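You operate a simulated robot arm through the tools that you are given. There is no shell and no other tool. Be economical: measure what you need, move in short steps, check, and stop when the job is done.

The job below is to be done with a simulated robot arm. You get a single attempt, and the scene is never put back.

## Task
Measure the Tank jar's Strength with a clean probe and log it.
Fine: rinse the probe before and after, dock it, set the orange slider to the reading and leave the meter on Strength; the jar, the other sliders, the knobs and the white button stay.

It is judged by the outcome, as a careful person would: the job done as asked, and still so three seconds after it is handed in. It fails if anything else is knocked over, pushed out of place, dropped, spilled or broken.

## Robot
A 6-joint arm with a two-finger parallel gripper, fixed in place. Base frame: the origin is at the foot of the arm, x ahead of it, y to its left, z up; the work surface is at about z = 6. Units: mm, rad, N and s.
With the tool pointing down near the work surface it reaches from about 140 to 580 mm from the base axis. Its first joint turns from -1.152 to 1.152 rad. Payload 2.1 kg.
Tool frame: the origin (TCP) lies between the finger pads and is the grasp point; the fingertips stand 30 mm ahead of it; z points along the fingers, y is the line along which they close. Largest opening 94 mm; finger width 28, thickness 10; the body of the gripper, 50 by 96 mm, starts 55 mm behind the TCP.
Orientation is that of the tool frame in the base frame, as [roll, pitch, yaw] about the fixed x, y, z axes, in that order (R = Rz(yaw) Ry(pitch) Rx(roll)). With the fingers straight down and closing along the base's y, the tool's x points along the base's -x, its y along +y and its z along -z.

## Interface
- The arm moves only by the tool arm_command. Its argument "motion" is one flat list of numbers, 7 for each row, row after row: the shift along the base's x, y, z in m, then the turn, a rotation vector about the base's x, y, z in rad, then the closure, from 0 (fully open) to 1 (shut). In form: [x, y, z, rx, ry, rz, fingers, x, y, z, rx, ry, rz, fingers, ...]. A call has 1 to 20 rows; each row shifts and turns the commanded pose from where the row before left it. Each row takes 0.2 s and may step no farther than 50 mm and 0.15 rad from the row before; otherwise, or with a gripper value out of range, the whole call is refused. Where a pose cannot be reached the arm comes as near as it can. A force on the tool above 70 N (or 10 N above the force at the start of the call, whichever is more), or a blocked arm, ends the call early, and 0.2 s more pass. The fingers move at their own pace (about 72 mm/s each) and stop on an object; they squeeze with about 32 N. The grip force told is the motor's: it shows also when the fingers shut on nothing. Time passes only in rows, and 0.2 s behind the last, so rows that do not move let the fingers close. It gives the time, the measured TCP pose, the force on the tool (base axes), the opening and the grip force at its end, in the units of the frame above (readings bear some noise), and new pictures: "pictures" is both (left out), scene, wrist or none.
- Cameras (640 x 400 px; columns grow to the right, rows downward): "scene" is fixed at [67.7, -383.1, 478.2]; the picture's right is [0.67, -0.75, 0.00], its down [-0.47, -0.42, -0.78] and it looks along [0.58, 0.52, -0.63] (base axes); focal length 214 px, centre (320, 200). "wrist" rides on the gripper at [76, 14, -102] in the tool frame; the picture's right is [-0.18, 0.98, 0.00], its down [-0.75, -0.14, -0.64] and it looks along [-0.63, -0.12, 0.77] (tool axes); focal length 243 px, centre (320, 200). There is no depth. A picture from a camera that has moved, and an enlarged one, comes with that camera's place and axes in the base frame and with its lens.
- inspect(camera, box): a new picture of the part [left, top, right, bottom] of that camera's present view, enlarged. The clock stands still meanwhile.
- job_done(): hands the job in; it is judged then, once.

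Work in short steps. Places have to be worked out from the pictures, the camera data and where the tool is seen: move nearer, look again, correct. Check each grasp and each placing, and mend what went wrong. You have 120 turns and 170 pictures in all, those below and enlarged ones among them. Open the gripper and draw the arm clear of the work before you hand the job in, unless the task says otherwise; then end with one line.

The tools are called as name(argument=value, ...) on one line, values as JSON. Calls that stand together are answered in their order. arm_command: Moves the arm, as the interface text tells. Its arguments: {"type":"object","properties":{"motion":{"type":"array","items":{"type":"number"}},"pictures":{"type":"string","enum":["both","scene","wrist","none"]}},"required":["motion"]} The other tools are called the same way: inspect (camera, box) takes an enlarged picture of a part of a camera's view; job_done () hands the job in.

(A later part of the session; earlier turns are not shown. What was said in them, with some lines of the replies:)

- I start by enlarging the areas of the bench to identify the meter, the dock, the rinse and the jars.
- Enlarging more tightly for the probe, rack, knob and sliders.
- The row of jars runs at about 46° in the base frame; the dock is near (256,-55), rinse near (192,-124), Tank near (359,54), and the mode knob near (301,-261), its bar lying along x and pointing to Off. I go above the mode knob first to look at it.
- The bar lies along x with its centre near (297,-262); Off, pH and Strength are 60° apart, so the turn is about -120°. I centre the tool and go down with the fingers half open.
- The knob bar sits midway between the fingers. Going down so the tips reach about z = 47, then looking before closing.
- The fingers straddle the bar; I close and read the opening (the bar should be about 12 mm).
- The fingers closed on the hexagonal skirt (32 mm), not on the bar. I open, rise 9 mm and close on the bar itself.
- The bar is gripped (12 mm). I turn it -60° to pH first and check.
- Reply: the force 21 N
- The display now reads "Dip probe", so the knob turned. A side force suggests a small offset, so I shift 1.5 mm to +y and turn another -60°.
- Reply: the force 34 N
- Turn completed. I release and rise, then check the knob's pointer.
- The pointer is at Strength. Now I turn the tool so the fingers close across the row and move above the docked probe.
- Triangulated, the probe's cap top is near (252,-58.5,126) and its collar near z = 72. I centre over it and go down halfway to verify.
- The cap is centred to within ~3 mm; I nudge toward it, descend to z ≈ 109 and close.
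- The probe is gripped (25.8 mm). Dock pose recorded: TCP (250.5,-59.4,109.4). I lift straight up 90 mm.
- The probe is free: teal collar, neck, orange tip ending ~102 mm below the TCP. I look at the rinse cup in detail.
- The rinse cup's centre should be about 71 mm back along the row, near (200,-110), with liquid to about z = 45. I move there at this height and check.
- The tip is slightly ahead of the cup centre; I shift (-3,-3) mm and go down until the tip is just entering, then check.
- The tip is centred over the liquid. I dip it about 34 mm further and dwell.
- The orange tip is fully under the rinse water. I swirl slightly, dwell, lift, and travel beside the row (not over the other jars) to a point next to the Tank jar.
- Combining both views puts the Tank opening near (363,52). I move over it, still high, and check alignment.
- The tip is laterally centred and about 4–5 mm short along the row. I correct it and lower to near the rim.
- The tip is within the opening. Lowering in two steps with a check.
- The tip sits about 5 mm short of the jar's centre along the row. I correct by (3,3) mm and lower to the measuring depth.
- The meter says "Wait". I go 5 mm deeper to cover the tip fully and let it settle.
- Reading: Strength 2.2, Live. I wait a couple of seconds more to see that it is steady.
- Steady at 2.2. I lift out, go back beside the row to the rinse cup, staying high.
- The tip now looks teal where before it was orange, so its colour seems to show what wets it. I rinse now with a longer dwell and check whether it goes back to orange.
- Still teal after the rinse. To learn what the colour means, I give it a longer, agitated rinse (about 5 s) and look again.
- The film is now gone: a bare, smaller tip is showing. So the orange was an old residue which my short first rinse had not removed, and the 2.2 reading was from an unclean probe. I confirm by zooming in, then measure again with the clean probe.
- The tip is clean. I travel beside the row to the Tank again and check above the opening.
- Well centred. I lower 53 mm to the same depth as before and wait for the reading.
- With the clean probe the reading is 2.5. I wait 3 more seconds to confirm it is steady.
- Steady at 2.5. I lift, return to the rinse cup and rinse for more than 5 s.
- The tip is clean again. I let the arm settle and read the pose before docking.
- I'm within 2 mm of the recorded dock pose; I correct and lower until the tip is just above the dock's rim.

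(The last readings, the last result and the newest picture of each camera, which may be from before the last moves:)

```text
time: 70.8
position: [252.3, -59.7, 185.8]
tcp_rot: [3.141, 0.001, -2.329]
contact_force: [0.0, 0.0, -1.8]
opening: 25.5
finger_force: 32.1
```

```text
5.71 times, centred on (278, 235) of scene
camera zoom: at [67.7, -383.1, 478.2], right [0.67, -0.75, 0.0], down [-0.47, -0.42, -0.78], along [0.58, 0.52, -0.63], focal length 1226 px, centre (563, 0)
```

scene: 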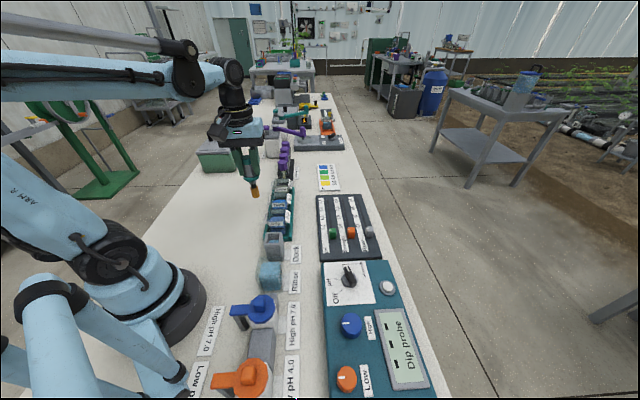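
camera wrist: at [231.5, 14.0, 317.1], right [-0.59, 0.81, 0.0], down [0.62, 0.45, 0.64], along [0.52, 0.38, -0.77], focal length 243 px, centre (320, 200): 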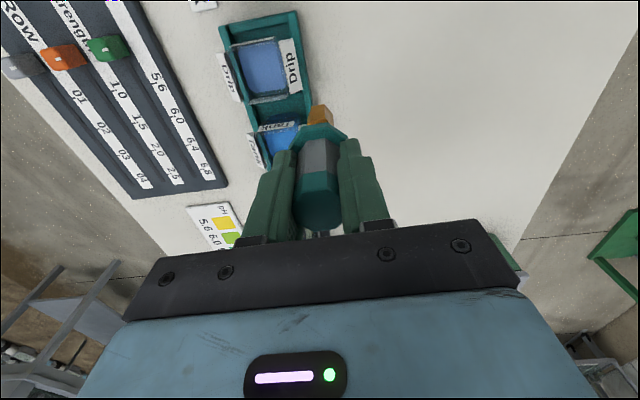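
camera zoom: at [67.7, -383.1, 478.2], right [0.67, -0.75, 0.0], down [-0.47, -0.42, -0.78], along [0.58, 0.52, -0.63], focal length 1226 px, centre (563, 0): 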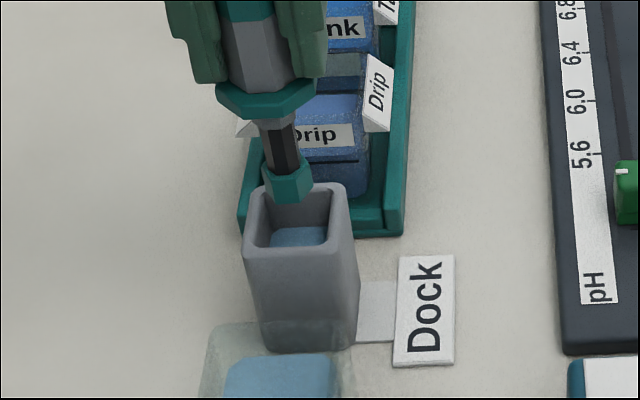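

The tip is over the dock opening. Lowering into it gently to 2 mm above the recorded docked height.

arm_command(motion=[-0.001, 0, -0.015, 0, 0, 0, 0.9, 0, 0, -0.015, 0, 0, 0, 0.9, 0, 0, -0.015, 0, 0, 0, 0.9, 0, 0, -0.015, 0, 0, 0, 0.9, 0, 0, -0.012, 0, 0, 0, 0.9, 0, 0, 0, 0, 0, 0, 0.9], pictures="none")

inspect(camera="scene", box=[240, 190, 310, 270])

inspect(camera="wrist", box=[260, 80, 380, 200])

```text
time: 72.2
position: [252.2, -60.5, 115.0]
tcp_rot: [3.141, -0.002, -2.326]
contact_force: [0.2, 0.2, -1.9]
opening: 25.2
finger_force: 32.0
```

```text
5.00 times, centred on (275, 230) of scene
camera zoom: at [67.7, -383.1, 478.2], right [0.67, -0.75, 0.0], down [-0.47, -0.42, -0.78], along [0.58, 0.52, -0.63], focal length 1072 px, centre (545, 50)
```

zoom: 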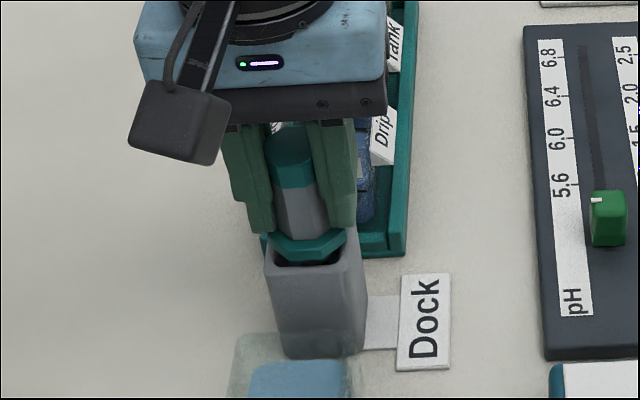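

```text
3.33 times, centred on (320, 140) of wrist
camera zoom: at [188.3, -105.6, 217.6], right [-0.59, 0.81, 0.0], down [0.62, 0.45, 0.64], along [0.52, 0.38, -0.77], focal length 809 px, centre (320, 400)
```

zoom: 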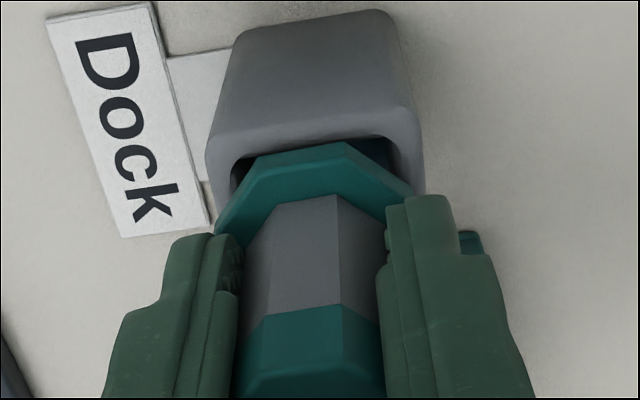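

About 5 mm to go; I align by 1.5 mm and lower, watching the force.

arm_command(motion=[-0.0015, 0.001, -0.002, 0, 0, 0, 0.9, 0, 0, -0.002, 0, 0, 0, 0.9, 0, 0, -0.0015, 0, 0, 0, 0.9, 0, 0, 0, 0, 0, 0, 0.9], pictures="none")

inspect(camera="scene", box=[240, 190, 310, 270])

```text
time: 73.2
position: [250.0, -58.3, 109.2]
tcp_rot: [-3.141, 0.0, -2.327]
contact_force: [-2.0, -0.5, 2.6]
opening: 25.6
finger_force: 32.5
```

```text
5.00 times, centred on (275, 230) of scene
camera zoom: at [67.7, -383.1, 478.2], right [0.67, -0.75, 0.0], down [-0.47, -0.42, -0.78], along [0.58, 0.52, -0.63], focal length 1072 px, centre (545, 50)
```

zoom: 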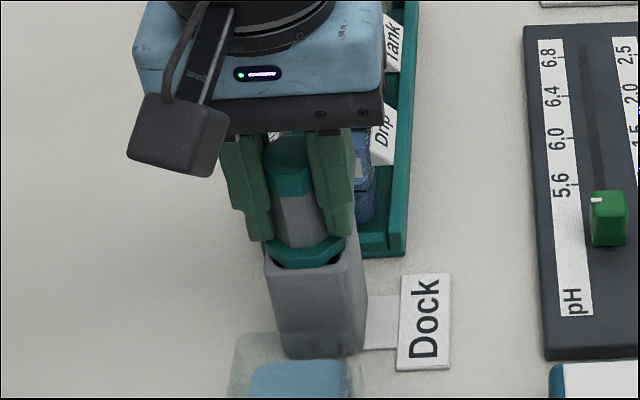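

The probe is seated (light upward contact, same height as before). I open and rise straight up.

arm_command(motion=[0, 0, 0, 0, 0, 0, 0.5, 0, 0, 0, 0, 0, 0, 0.2, 0, 0, 0, 0, 0, 0, 0.2, 0, 0, 0.03, 0, 0, 0, 0.2, 0, 0, 0.04, 0, 0, 0, 0.2, 0, 0, 0.04, 0, 0, 0, 0.2, 0, 0, 0, 0, 0, 0, 0.2], pictures="none")

inspect(camera="scene", box=[240, 190, 310, 270])

inspect(camera="scene", box=[320, 185, 390, 265])

```text
time: 74.8
position: [250.9, -60.7, 220.6]
tcp_rot: [3.139, 0.002, -2.328]
contact_force: [0.1, -0.8, 0.5]
opening: 75.1
finger_force: 0.1
```

```text
5.00 times, centred on (275, 230) of scene
camera zoom: at [67.7, -383.1, 478.2], right [0.67, -0.75, 0.0], down [-0.47, -0.42, -0.78], along [0.58, 0.52, -0.63], focal length 1072 px, centre (545, 50)
```

zoom: 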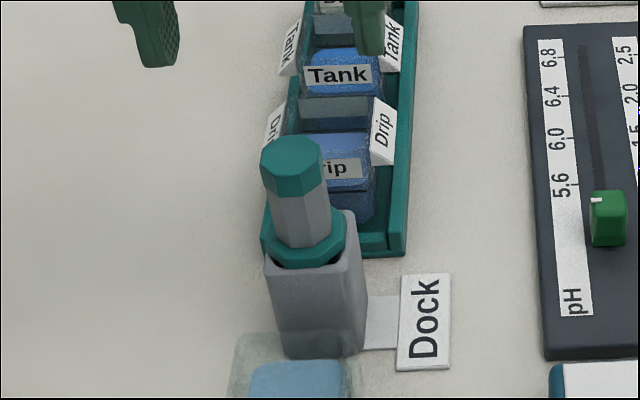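

```text
5.00 times, centred on (355, 225) of scene
camera zoom: at [67.7, -383.1, 478.2], right [0.67, -0.75, 0.0], down [-0.47, -0.42, -0.78], along [0.58, 0.52, -0.63], focal length 1072 px, centre (145, 75)
```

zoom: 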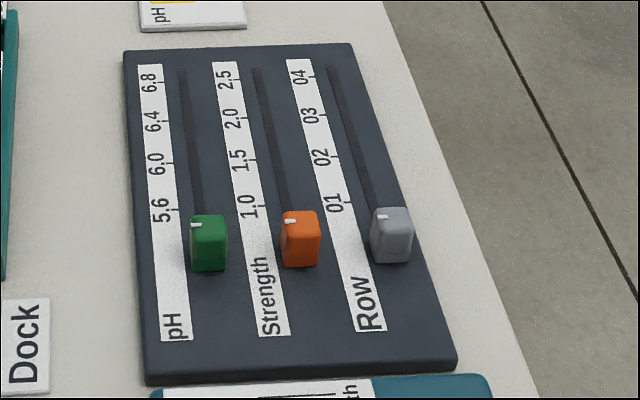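

The probe is docked. Next the orange slider: I turn the tool so that the fingers close along the slot and hover over it.

arm_command(motion=[0.015, -0.0098, -0.003, 0, 0, -0.1428, 0.4, 0.015, -0.0098, -0.003, 0, 0, -0.1428, 0.4, 0.015, -0.0098, -0.003, 0, 0, -0.1428, 0.4, 0.015, -0.0098, -0.003, 0, 0, -0.1428, 0.4, 0.015, -0.0098, -0.003, 0, 0, -0.1428, 0.4, 0.015, -0.0098, -0.003, 0, 0, -0.1428, 0.4, 0.015, -0.0098, -0.003, 0, 0, -0.1428, 0.4, 0.015, -0.0098, -0.003, 0, 0, -0.1428, 0.4, 0.015, -0.0098, -0.003, 0, 0, -0.1428, 0.4, 0.015, -0.0098, -0.003, 0, 0, -0.1428, 0.4, 0.015, -0.0098, -0.003, 0, 0, -0.1428, 0.4, 0, 0, 0, 0, 0, 0, 0.4], pictures="wrist")

inspect(camera="wrist", box=[220, 20, 420, 200])

inspect(camera="scene", box=[320, 185, 390, 265])

```text
time: 77.4
position: [416.5, -167.6, 186.3]
tcp_rot: [3.141, 0.0, 2.383]
contact_force: [-0.2, 0.3, 0.1]
opening: 56.3
finger_force: 0.2
camera wrist: at [370.4, -105.1, 288.6], right [0.81, 0.59, 0.0], down [0.45, -0.62, 0.64], along [0.38, -0.52, -0.77], focal length 243 px, centre (320, 200)
```

wrist: 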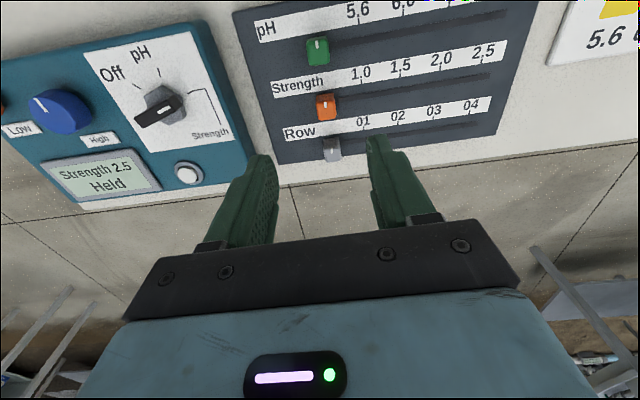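

```text
2.22 times, centred on (320, 110) of wrist
camera zoom: at [370.4, -105.1, 288.6], right [0.81, 0.59, 0.0], down [0.45, -0.62, 0.64], along [0.38, -0.52, -0.77], focal length 539 px, centre (320, 400)
```

zoom: 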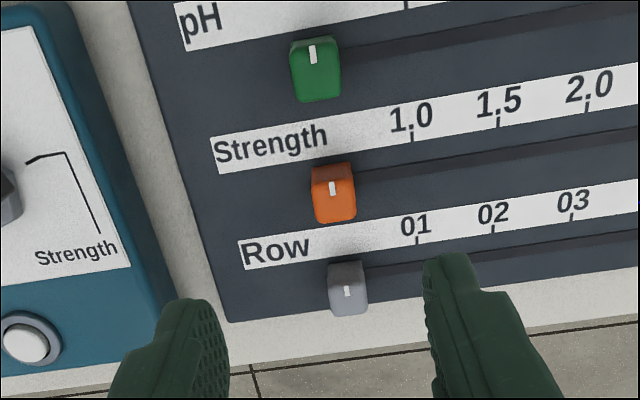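

```text
5.00 times, centred on (355, 225) of scene
camera zoom: at [67.7, -383.1, 478.2], right [0.67, -0.75, 0.0], down [-0.47, -0.42, -0.78], along [0.58, 0.52, -0.63], focal length 1072 px, centre (145, 75)
```

zoom: 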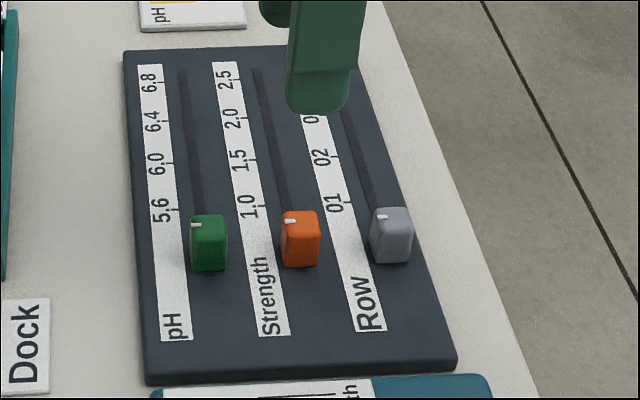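

The meter holds "Strength 2.5 Held". The orange slider is near (422,-169), top z ≈ 45, and scale steps are about 39 mm per 0.5. I centre on it and lower part-way.

arm_command(motion=[0.006, -0.002, -0.03, 0, 0, 0, 0.4, 0, 0, -0.03, 0, 0, 0, 0.4, 0, 0, -0.03, 0, 0, 0, 0.4, 0, 0, 0, 0, 0, 0, 0.4], pictures="none")

inspect(camera="wrist", box=[220, 60, 420, 220])

inspect(camera="scene", box=[320, 185, 390, 265])

```text
time: 78.4
position: [421.6, -170.5, 95.8]
tcp_rot: [3.141, -0.001, 2.387]
contact_force: [-0.2, -0.2, 0.0]
opening: 56.5
finger_force: 0.2
```

```text
2.50 times, centred on (320, 140) of wrist
camera zoom: at [374.9, -106.7, 198.7], right [0.81, 0.59, 0.0], down [0.45, -0.62, 0.64], along [0.38, -0.52, -0.77], focal length 606 px, centre (320, 350)
```

zoom: 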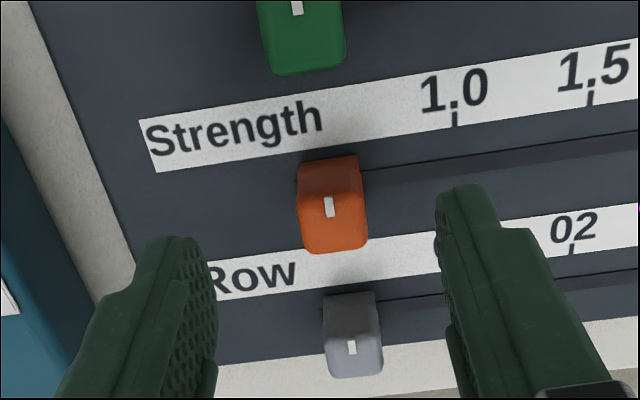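

```text
5.00 times, centred on (355, 225) of scene
camera zoom: at [67.7, -383.1, 478.2], right [0.67, -0.75, 0.0], down [-0.47, -0.42, -0.78], along [0.58, 0.52, -0.63], focal length 1072 px, centre (145, 75)
```

zoom: 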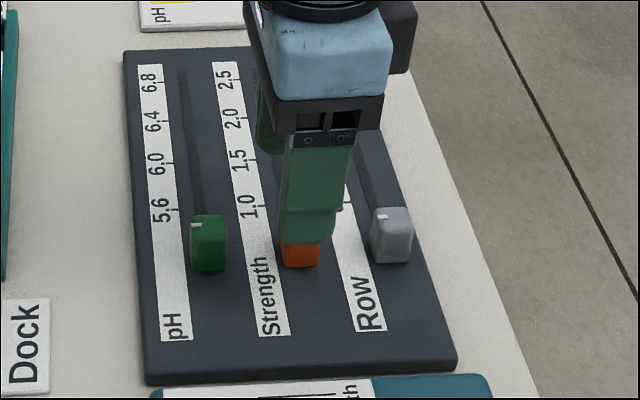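

The knob is ~3 mm off toward +e1; I correct, lower so the tips are just above the panel, and close.

arm_command(motion=[0.0035, 0.001, -0.017, 0, 0, 0, 0.4, 0, 0, -0.014, 0, 0, 0, 0.4, 0, 0, 0, 0, 0, 0, 0.4], pictures="none")

inspect(camera="wrist", box=[220, 60, 420, 220])

inspect(camera="scene", box=[320, 205, 390, 265])

```text
time: 79.2
position: [424.1, -168.2, 65.0]
tcp_rot: [3.14, -0.001, 2.386]
contact_force: [0.6, -0.2, -0.1]
opening: 56.4
finger_force: 0.0
```

```text
2.50 times, centred on (320, 140) of wrist
camera zoom: at [378.1, -105.3, 166.9], right [0.81, 0.59, 0.0], down [0.45, -0.62, 0.64], along [0.38, -0.52, -0.77], focal length 606 px, centre (320, 350)
```

zoom: 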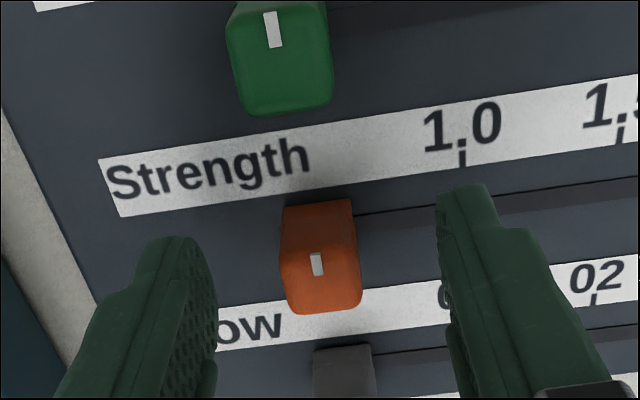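

```text
6.67 times, centred on (355, 235) of scene
camera zoom: at [67.7, -383.1, 478.2], right [0.67, -0.75, 0.0], down [-0.47, -0.42, -0.78], along [0.58, 0.52, -0.63], focal length 1430 px, centre (87, -33)
```

zoom: 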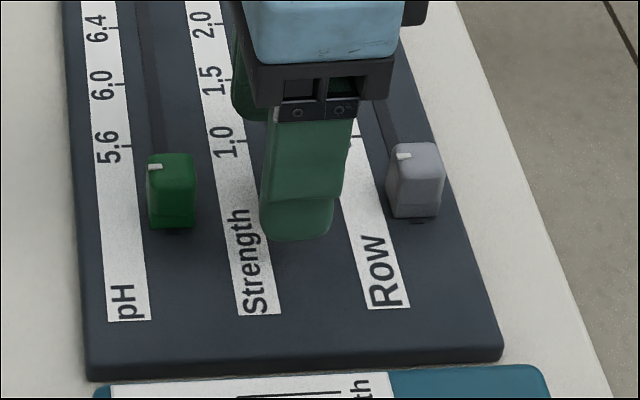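

Centred. Closing on the slider knob.

arm_command(motion=[0, 0, 0, 0, 0, 0, 0.7, 0, 0, 0, 0, 0, 0, 0.9, 0, 0, 0, 0, 0, 0, 0.9], pictures="none")

inspect(camera="wrist", box=[220, 60, 420, 220])

```text
time: 80.0
position: [423.8, -168.6, 65.6]
tcp_rot: [-3.142, 0.002, 2.384]
contact_force: [0.2, 0.2, -2.6]
opening: 19.3
finger_force: 45.0
```

```text
2.50 times, centred on (320, 140) of wrist
camera zoom: at [378.1, -105.3, 167.1], right [0.81, 0.59, 0.0], down [0.45, -0.62, 0.64], along [0.38, -0.52, -0.77], focal length 606 px, centre (320, 350)
```

zoom: 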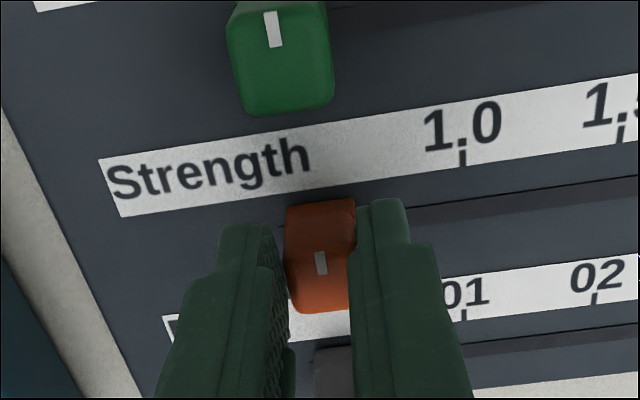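

Gripped (19 mm). I slide 80 mm along the slot direction (~46°) and check forces and alignment.

arm_command(motion=[0.007, 0.0072, 0, 0, 0, 0, 0.9, 0.0105, 0.0107, 0, 0, 0, 0, 0.9, 0.0105, 0.0107, 0, 0, 0, 0, 0.9, 0.0105, 0.0107, 0, 0, 0, 0, 0.9, 0.0105, 0.0107, 0, 0, 0, 0, 0.9, 0.007, 0.0072, 0, 0, 0, 0, 0.9, 0, 0, 0, 0, 0, 0, 0.9], pictures="none")

inspect(camera="wrist", box=[220, 20, 540, 220])

```text
time: 81.6
position: [481.2, -111.5, 66.0]
tcp_rot: [3.141, 0.001, 2.385]
contact_force: [6.0, -7.8, -42.8]
opening: 19.6
finger_force: 44.4
```

```text
2.00 times, centred on (380, 120) of wrist
camera zoom: at [434.7, -48.3, 167.7], right [0.81, 0.59, 0.0], down [0.45, -0.62, 0.64], along [0.38, -0.52, -0.77], focal length 485 px, centre (200, 360)
```

zoom: 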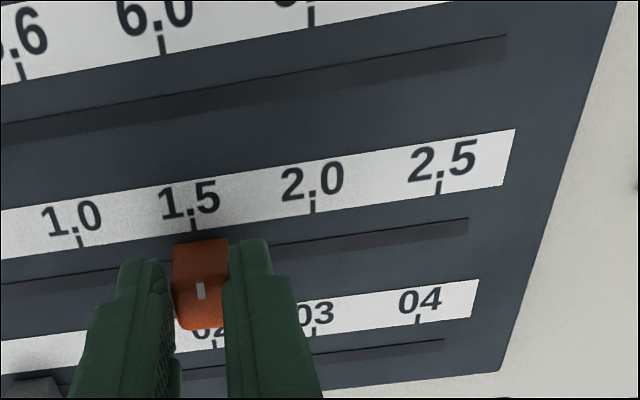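

The pointer is about 1.5 mm past the 1.5 mark, and 2.5 is ~74 mm farther. There is a downward pull (z slightly high), so I lower 1.5 mm as I slide another 64 mm.

arm_command(motion=[0.0004, -0.0004, -0.0012, 0, 0, 0, 0.9, 0.0075, 0.0077, -0.0003, 0, 0, 0, 0.9, 0.0105, 0.0107, 0, 0, 0, 0, 0.9, 0.0105, 0.0107, 0, 0, 0, 0, 0.9, 0.0105, 0.0107, 0, 0, 0, 0, 0.9, 0.0057, 0.006, 0, 0, 0, 0, 0.9, 0, 0, 0, 0, 0, 0, 0.9], pictures="none")

inspect(camera="wrist", box=[220, 60, 420, 220])

```text
time: 83.2
position: [526.6, -66.3, 64.7]
tcp_rot: [3.138, 0.004, 2.382]
contact_force: [18.1, -17.6, 27.0]
opening: 19.4
finger_force: 44.6
```

```text
2.50 times, centred on (320, 140) of wrist
camera zoom: at [479.0, -2.9, 167.2], right [0.81, 0.59, 0.0], down [0.45, -0.62, 0.65], along [0.38, -0.52, -0.76], focal length 606 px, centre (320, 350)
```

zoom: 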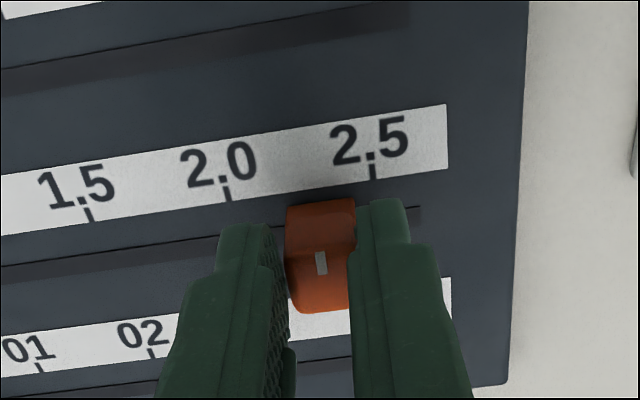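

The pointer is about 12–15 mm short of 2.5. I relieve the side and vertical forces and slide 11 mm more.

arm_command(motion=[0.0007, -0.0007, 0.0008, 0, 0, 0, 0.9, 0.004, 0.004, 0, 0, 0, 0, 0.9, 0.0037, 0.0037, 0, 0, 0, 0, 0.9, 0, 0, 0, 0, 0, 0, 0.9], pictures="none")

inspect(camera="wrist", box=[270, 80, 390, 200])

inspect(camera="scene", box=[320, 180, 390, 265])

```text
time: 84.2
position: [534.2, -58.8, 64.5]
tcp_rot: [3.138, 0.001, 2.387]
contact_force: [9.1, -6.0, 15.7]
opening: 19.1
finger_force: 45.4
```

```text
3.33 times, centred on (330, 140) of wrist
camera zoom: at [487.7, 5.1, 167.5], right [0.81, 0.59, 0.0], down [0.45, -0.62, 0.64], along [0.38, -0.52, -0.77], focal length 809 px, centre (287, 400)
```

zoom: 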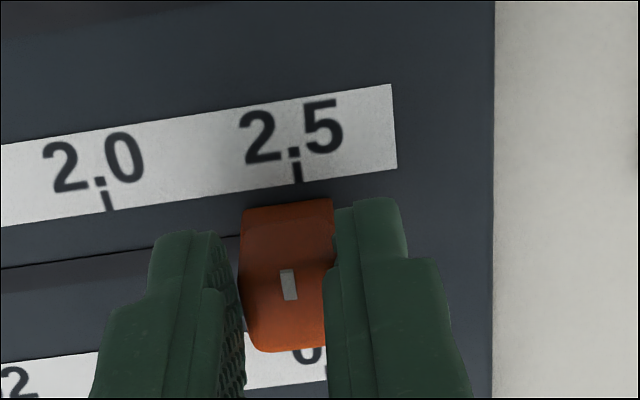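

```text
4.71 times, centred on (355, 222) of scene
camera zoom: at [67.6, -383.1, 478.3], right [0.67, -0.75, 0.0], down [-0.47, -0.42, -0.78], along [0.58, 0.52, -0.63], focal length 1009 px, centre (155, 94)
```

zoom: 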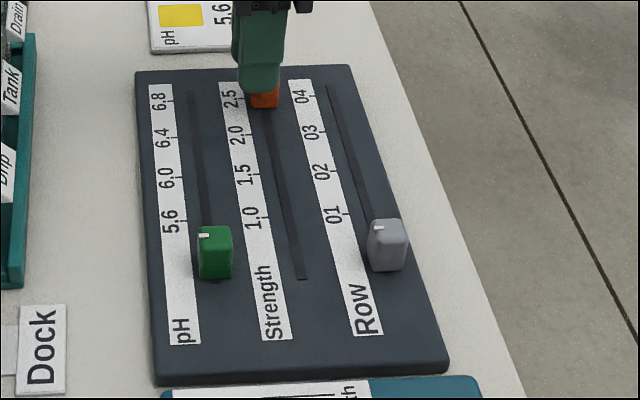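

The pointer is at about 2.46; I slide 3.2 mm more.

arm_command(motion=[0.0025, 0.002, 0.0003, 0, 0, 0, 0.9, 0, 0, 0, 0, 0, 0, 0.9, 0, 0, 0, 0, 0, 0, 0.9], pictures="none")

inspect(camera="wrist", box=[270, 80, 390, 200])

```text
time: 85.0
position: [535.8, -57.6, 65.1]
tcp_rot: [-3.141, -0.002, 2.384]
contact_force: [-1.6, 1.7, 8.9]
opening: 19.6
finger_force: 45.3
```

```text
3.33 times, centred on (330, 140) of wrist
camera zoom: at [490.2, 7.0, 167.7], right [0.81, 0.59, 0.0], down [0.45, -0.62, 0.64], along [0.38, -0.52, -0.77], focal length 809 px, centre (287, 400)
```

zoom: 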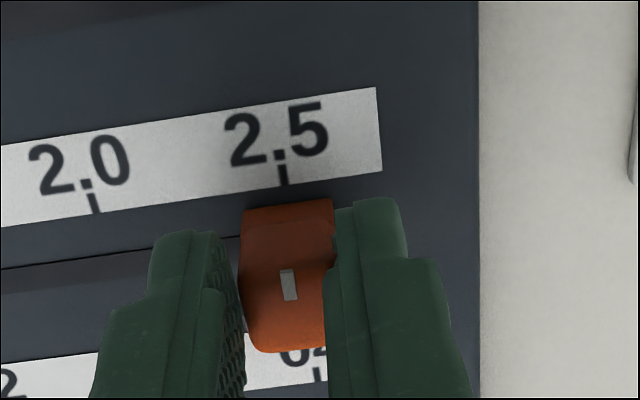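

The pointer should now be within ~0.5 mm of 2.5. I release and rise, then check it in the clear.

arm_command(motion=[0, 0, 0, 0, 0, 0, 0.7, 0, 0, 0, 0, 0, 0, 0.5, 0, 0, 0, 0, 0, 0, 0.5, 0, 0, 0.03, 0, 0, 0, 0.5, 0, 0, 0.04, 0, 0, 0, 0.5, 0, 0, 0.04, 0, 0, 0, 0.5, 0, 0, 0, 0, 0, 0, 0.5], pictures="none")

inspect(camera="wrist", box=[250, 40, 390, 180])

inspect(camera="scene", box=[320, 180, 390, 265])

```text
time: 86.6
position: [537.2, -56.3, 175.5]
tcp_rot: [3.141, 0.0, 2.384]
contact_force: [0.0, -0.4, 0.0]
opening: 47.0
finger_force: 0.2
```

```text
2.86 times, centred on (320, 110) of wrist
camera zoom: at [489.8, 7.6, 277.3], right [0.81, 0.59, 0.0], down [0.45, -0.62, 0.64], along [0.38, -0.52, -0.77], focal length 693 px, centre (320, 457)
```

zoom: 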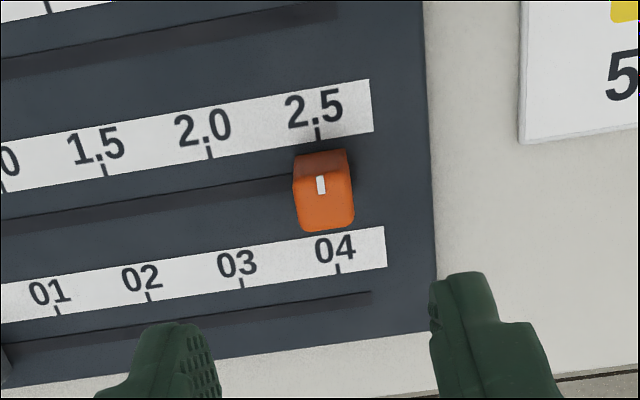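

```text
4.71 times, centred on (355, 222) of scene
camera zoom: at [67.7, -383.1, 478.2], right [0.67, -0.75, 0.0], down [-0.47, -0.42, -0.78], along [0.58, 0.52, -0.63], focal length 1009 px, centre (155, 94)
```

zoom: 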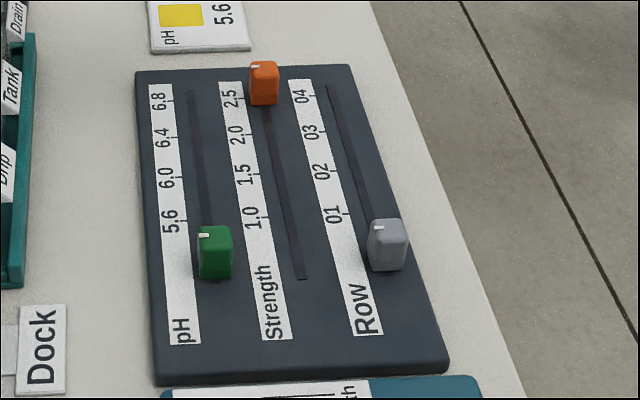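

The pointer reads about 2.49–2.5, and the other sliders have not moved. I draw the arm up and back, and take a last look.

arm_command(motion=[0, 0, 0.04, 0, 0, 0, 0, -0.025, 0.004, 0.03, 0, 0, 0, 0, -0.03, 0.005, 0.03, 0, 0, 0, 0, -0.03, 0.005, 0.03, 0, 0, 0, 0, -0.03, 0.005, 0.03, 0, 0, 0, 0, -0.03, 0.005, 0.03, 0, 0, 0, 0, -0.03, 0.005, 0.03, 0, 0, 0, 0, 0, 0, 0, 0, 0, 0, 0], pictures="scene")

inspect(camera="scene", box=[240, 160, 440, 400])

```text
time: 88.4
position: [364.6, -28.3, 395.8]
tcp_rot: [-3.141, -0.001, 2.386]
contact_force: [0.0, 0.6, 1.0]
opening: 93.9
finger_force: 0.1
```

scene: 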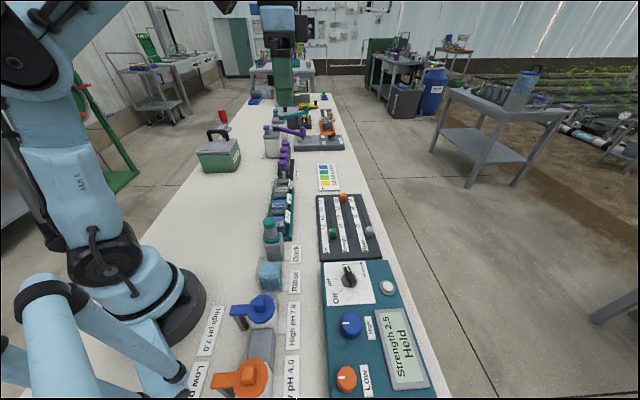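

```text
1.67 times, centred on (340, 280) of scene
camera zoom: at [67.7, -383.1, 478.2], right [0.67, -0.75, 0.0], down [-0.47, -0.42, -0.78], along [0.58, 0.52, -0.63], focal length 358 px, centre (287, 67)
```

zoom: 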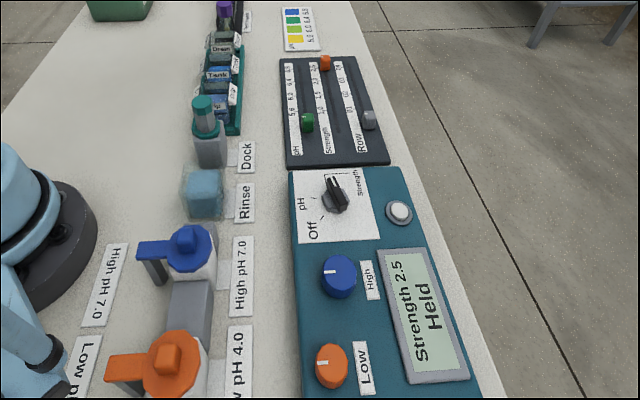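

Everything is in place: probe docked, meter on Strength showing 2.5 Held, orange slider at 2.5. I hand the job in.

job_done()

```text
The job is handed in.
```

The Tank jar's Strength is 2.5 with a clean probe, and the orange slider is set to it. My first rinse was too short and gave a false 2.2, so the jar was dipped once with the old residue still on the tip; I re-rinsed and measured again. The probe is rinsed and docked, the meter is left on Strength, and the jar, other sliders, calibration knobs and white button are where they were.
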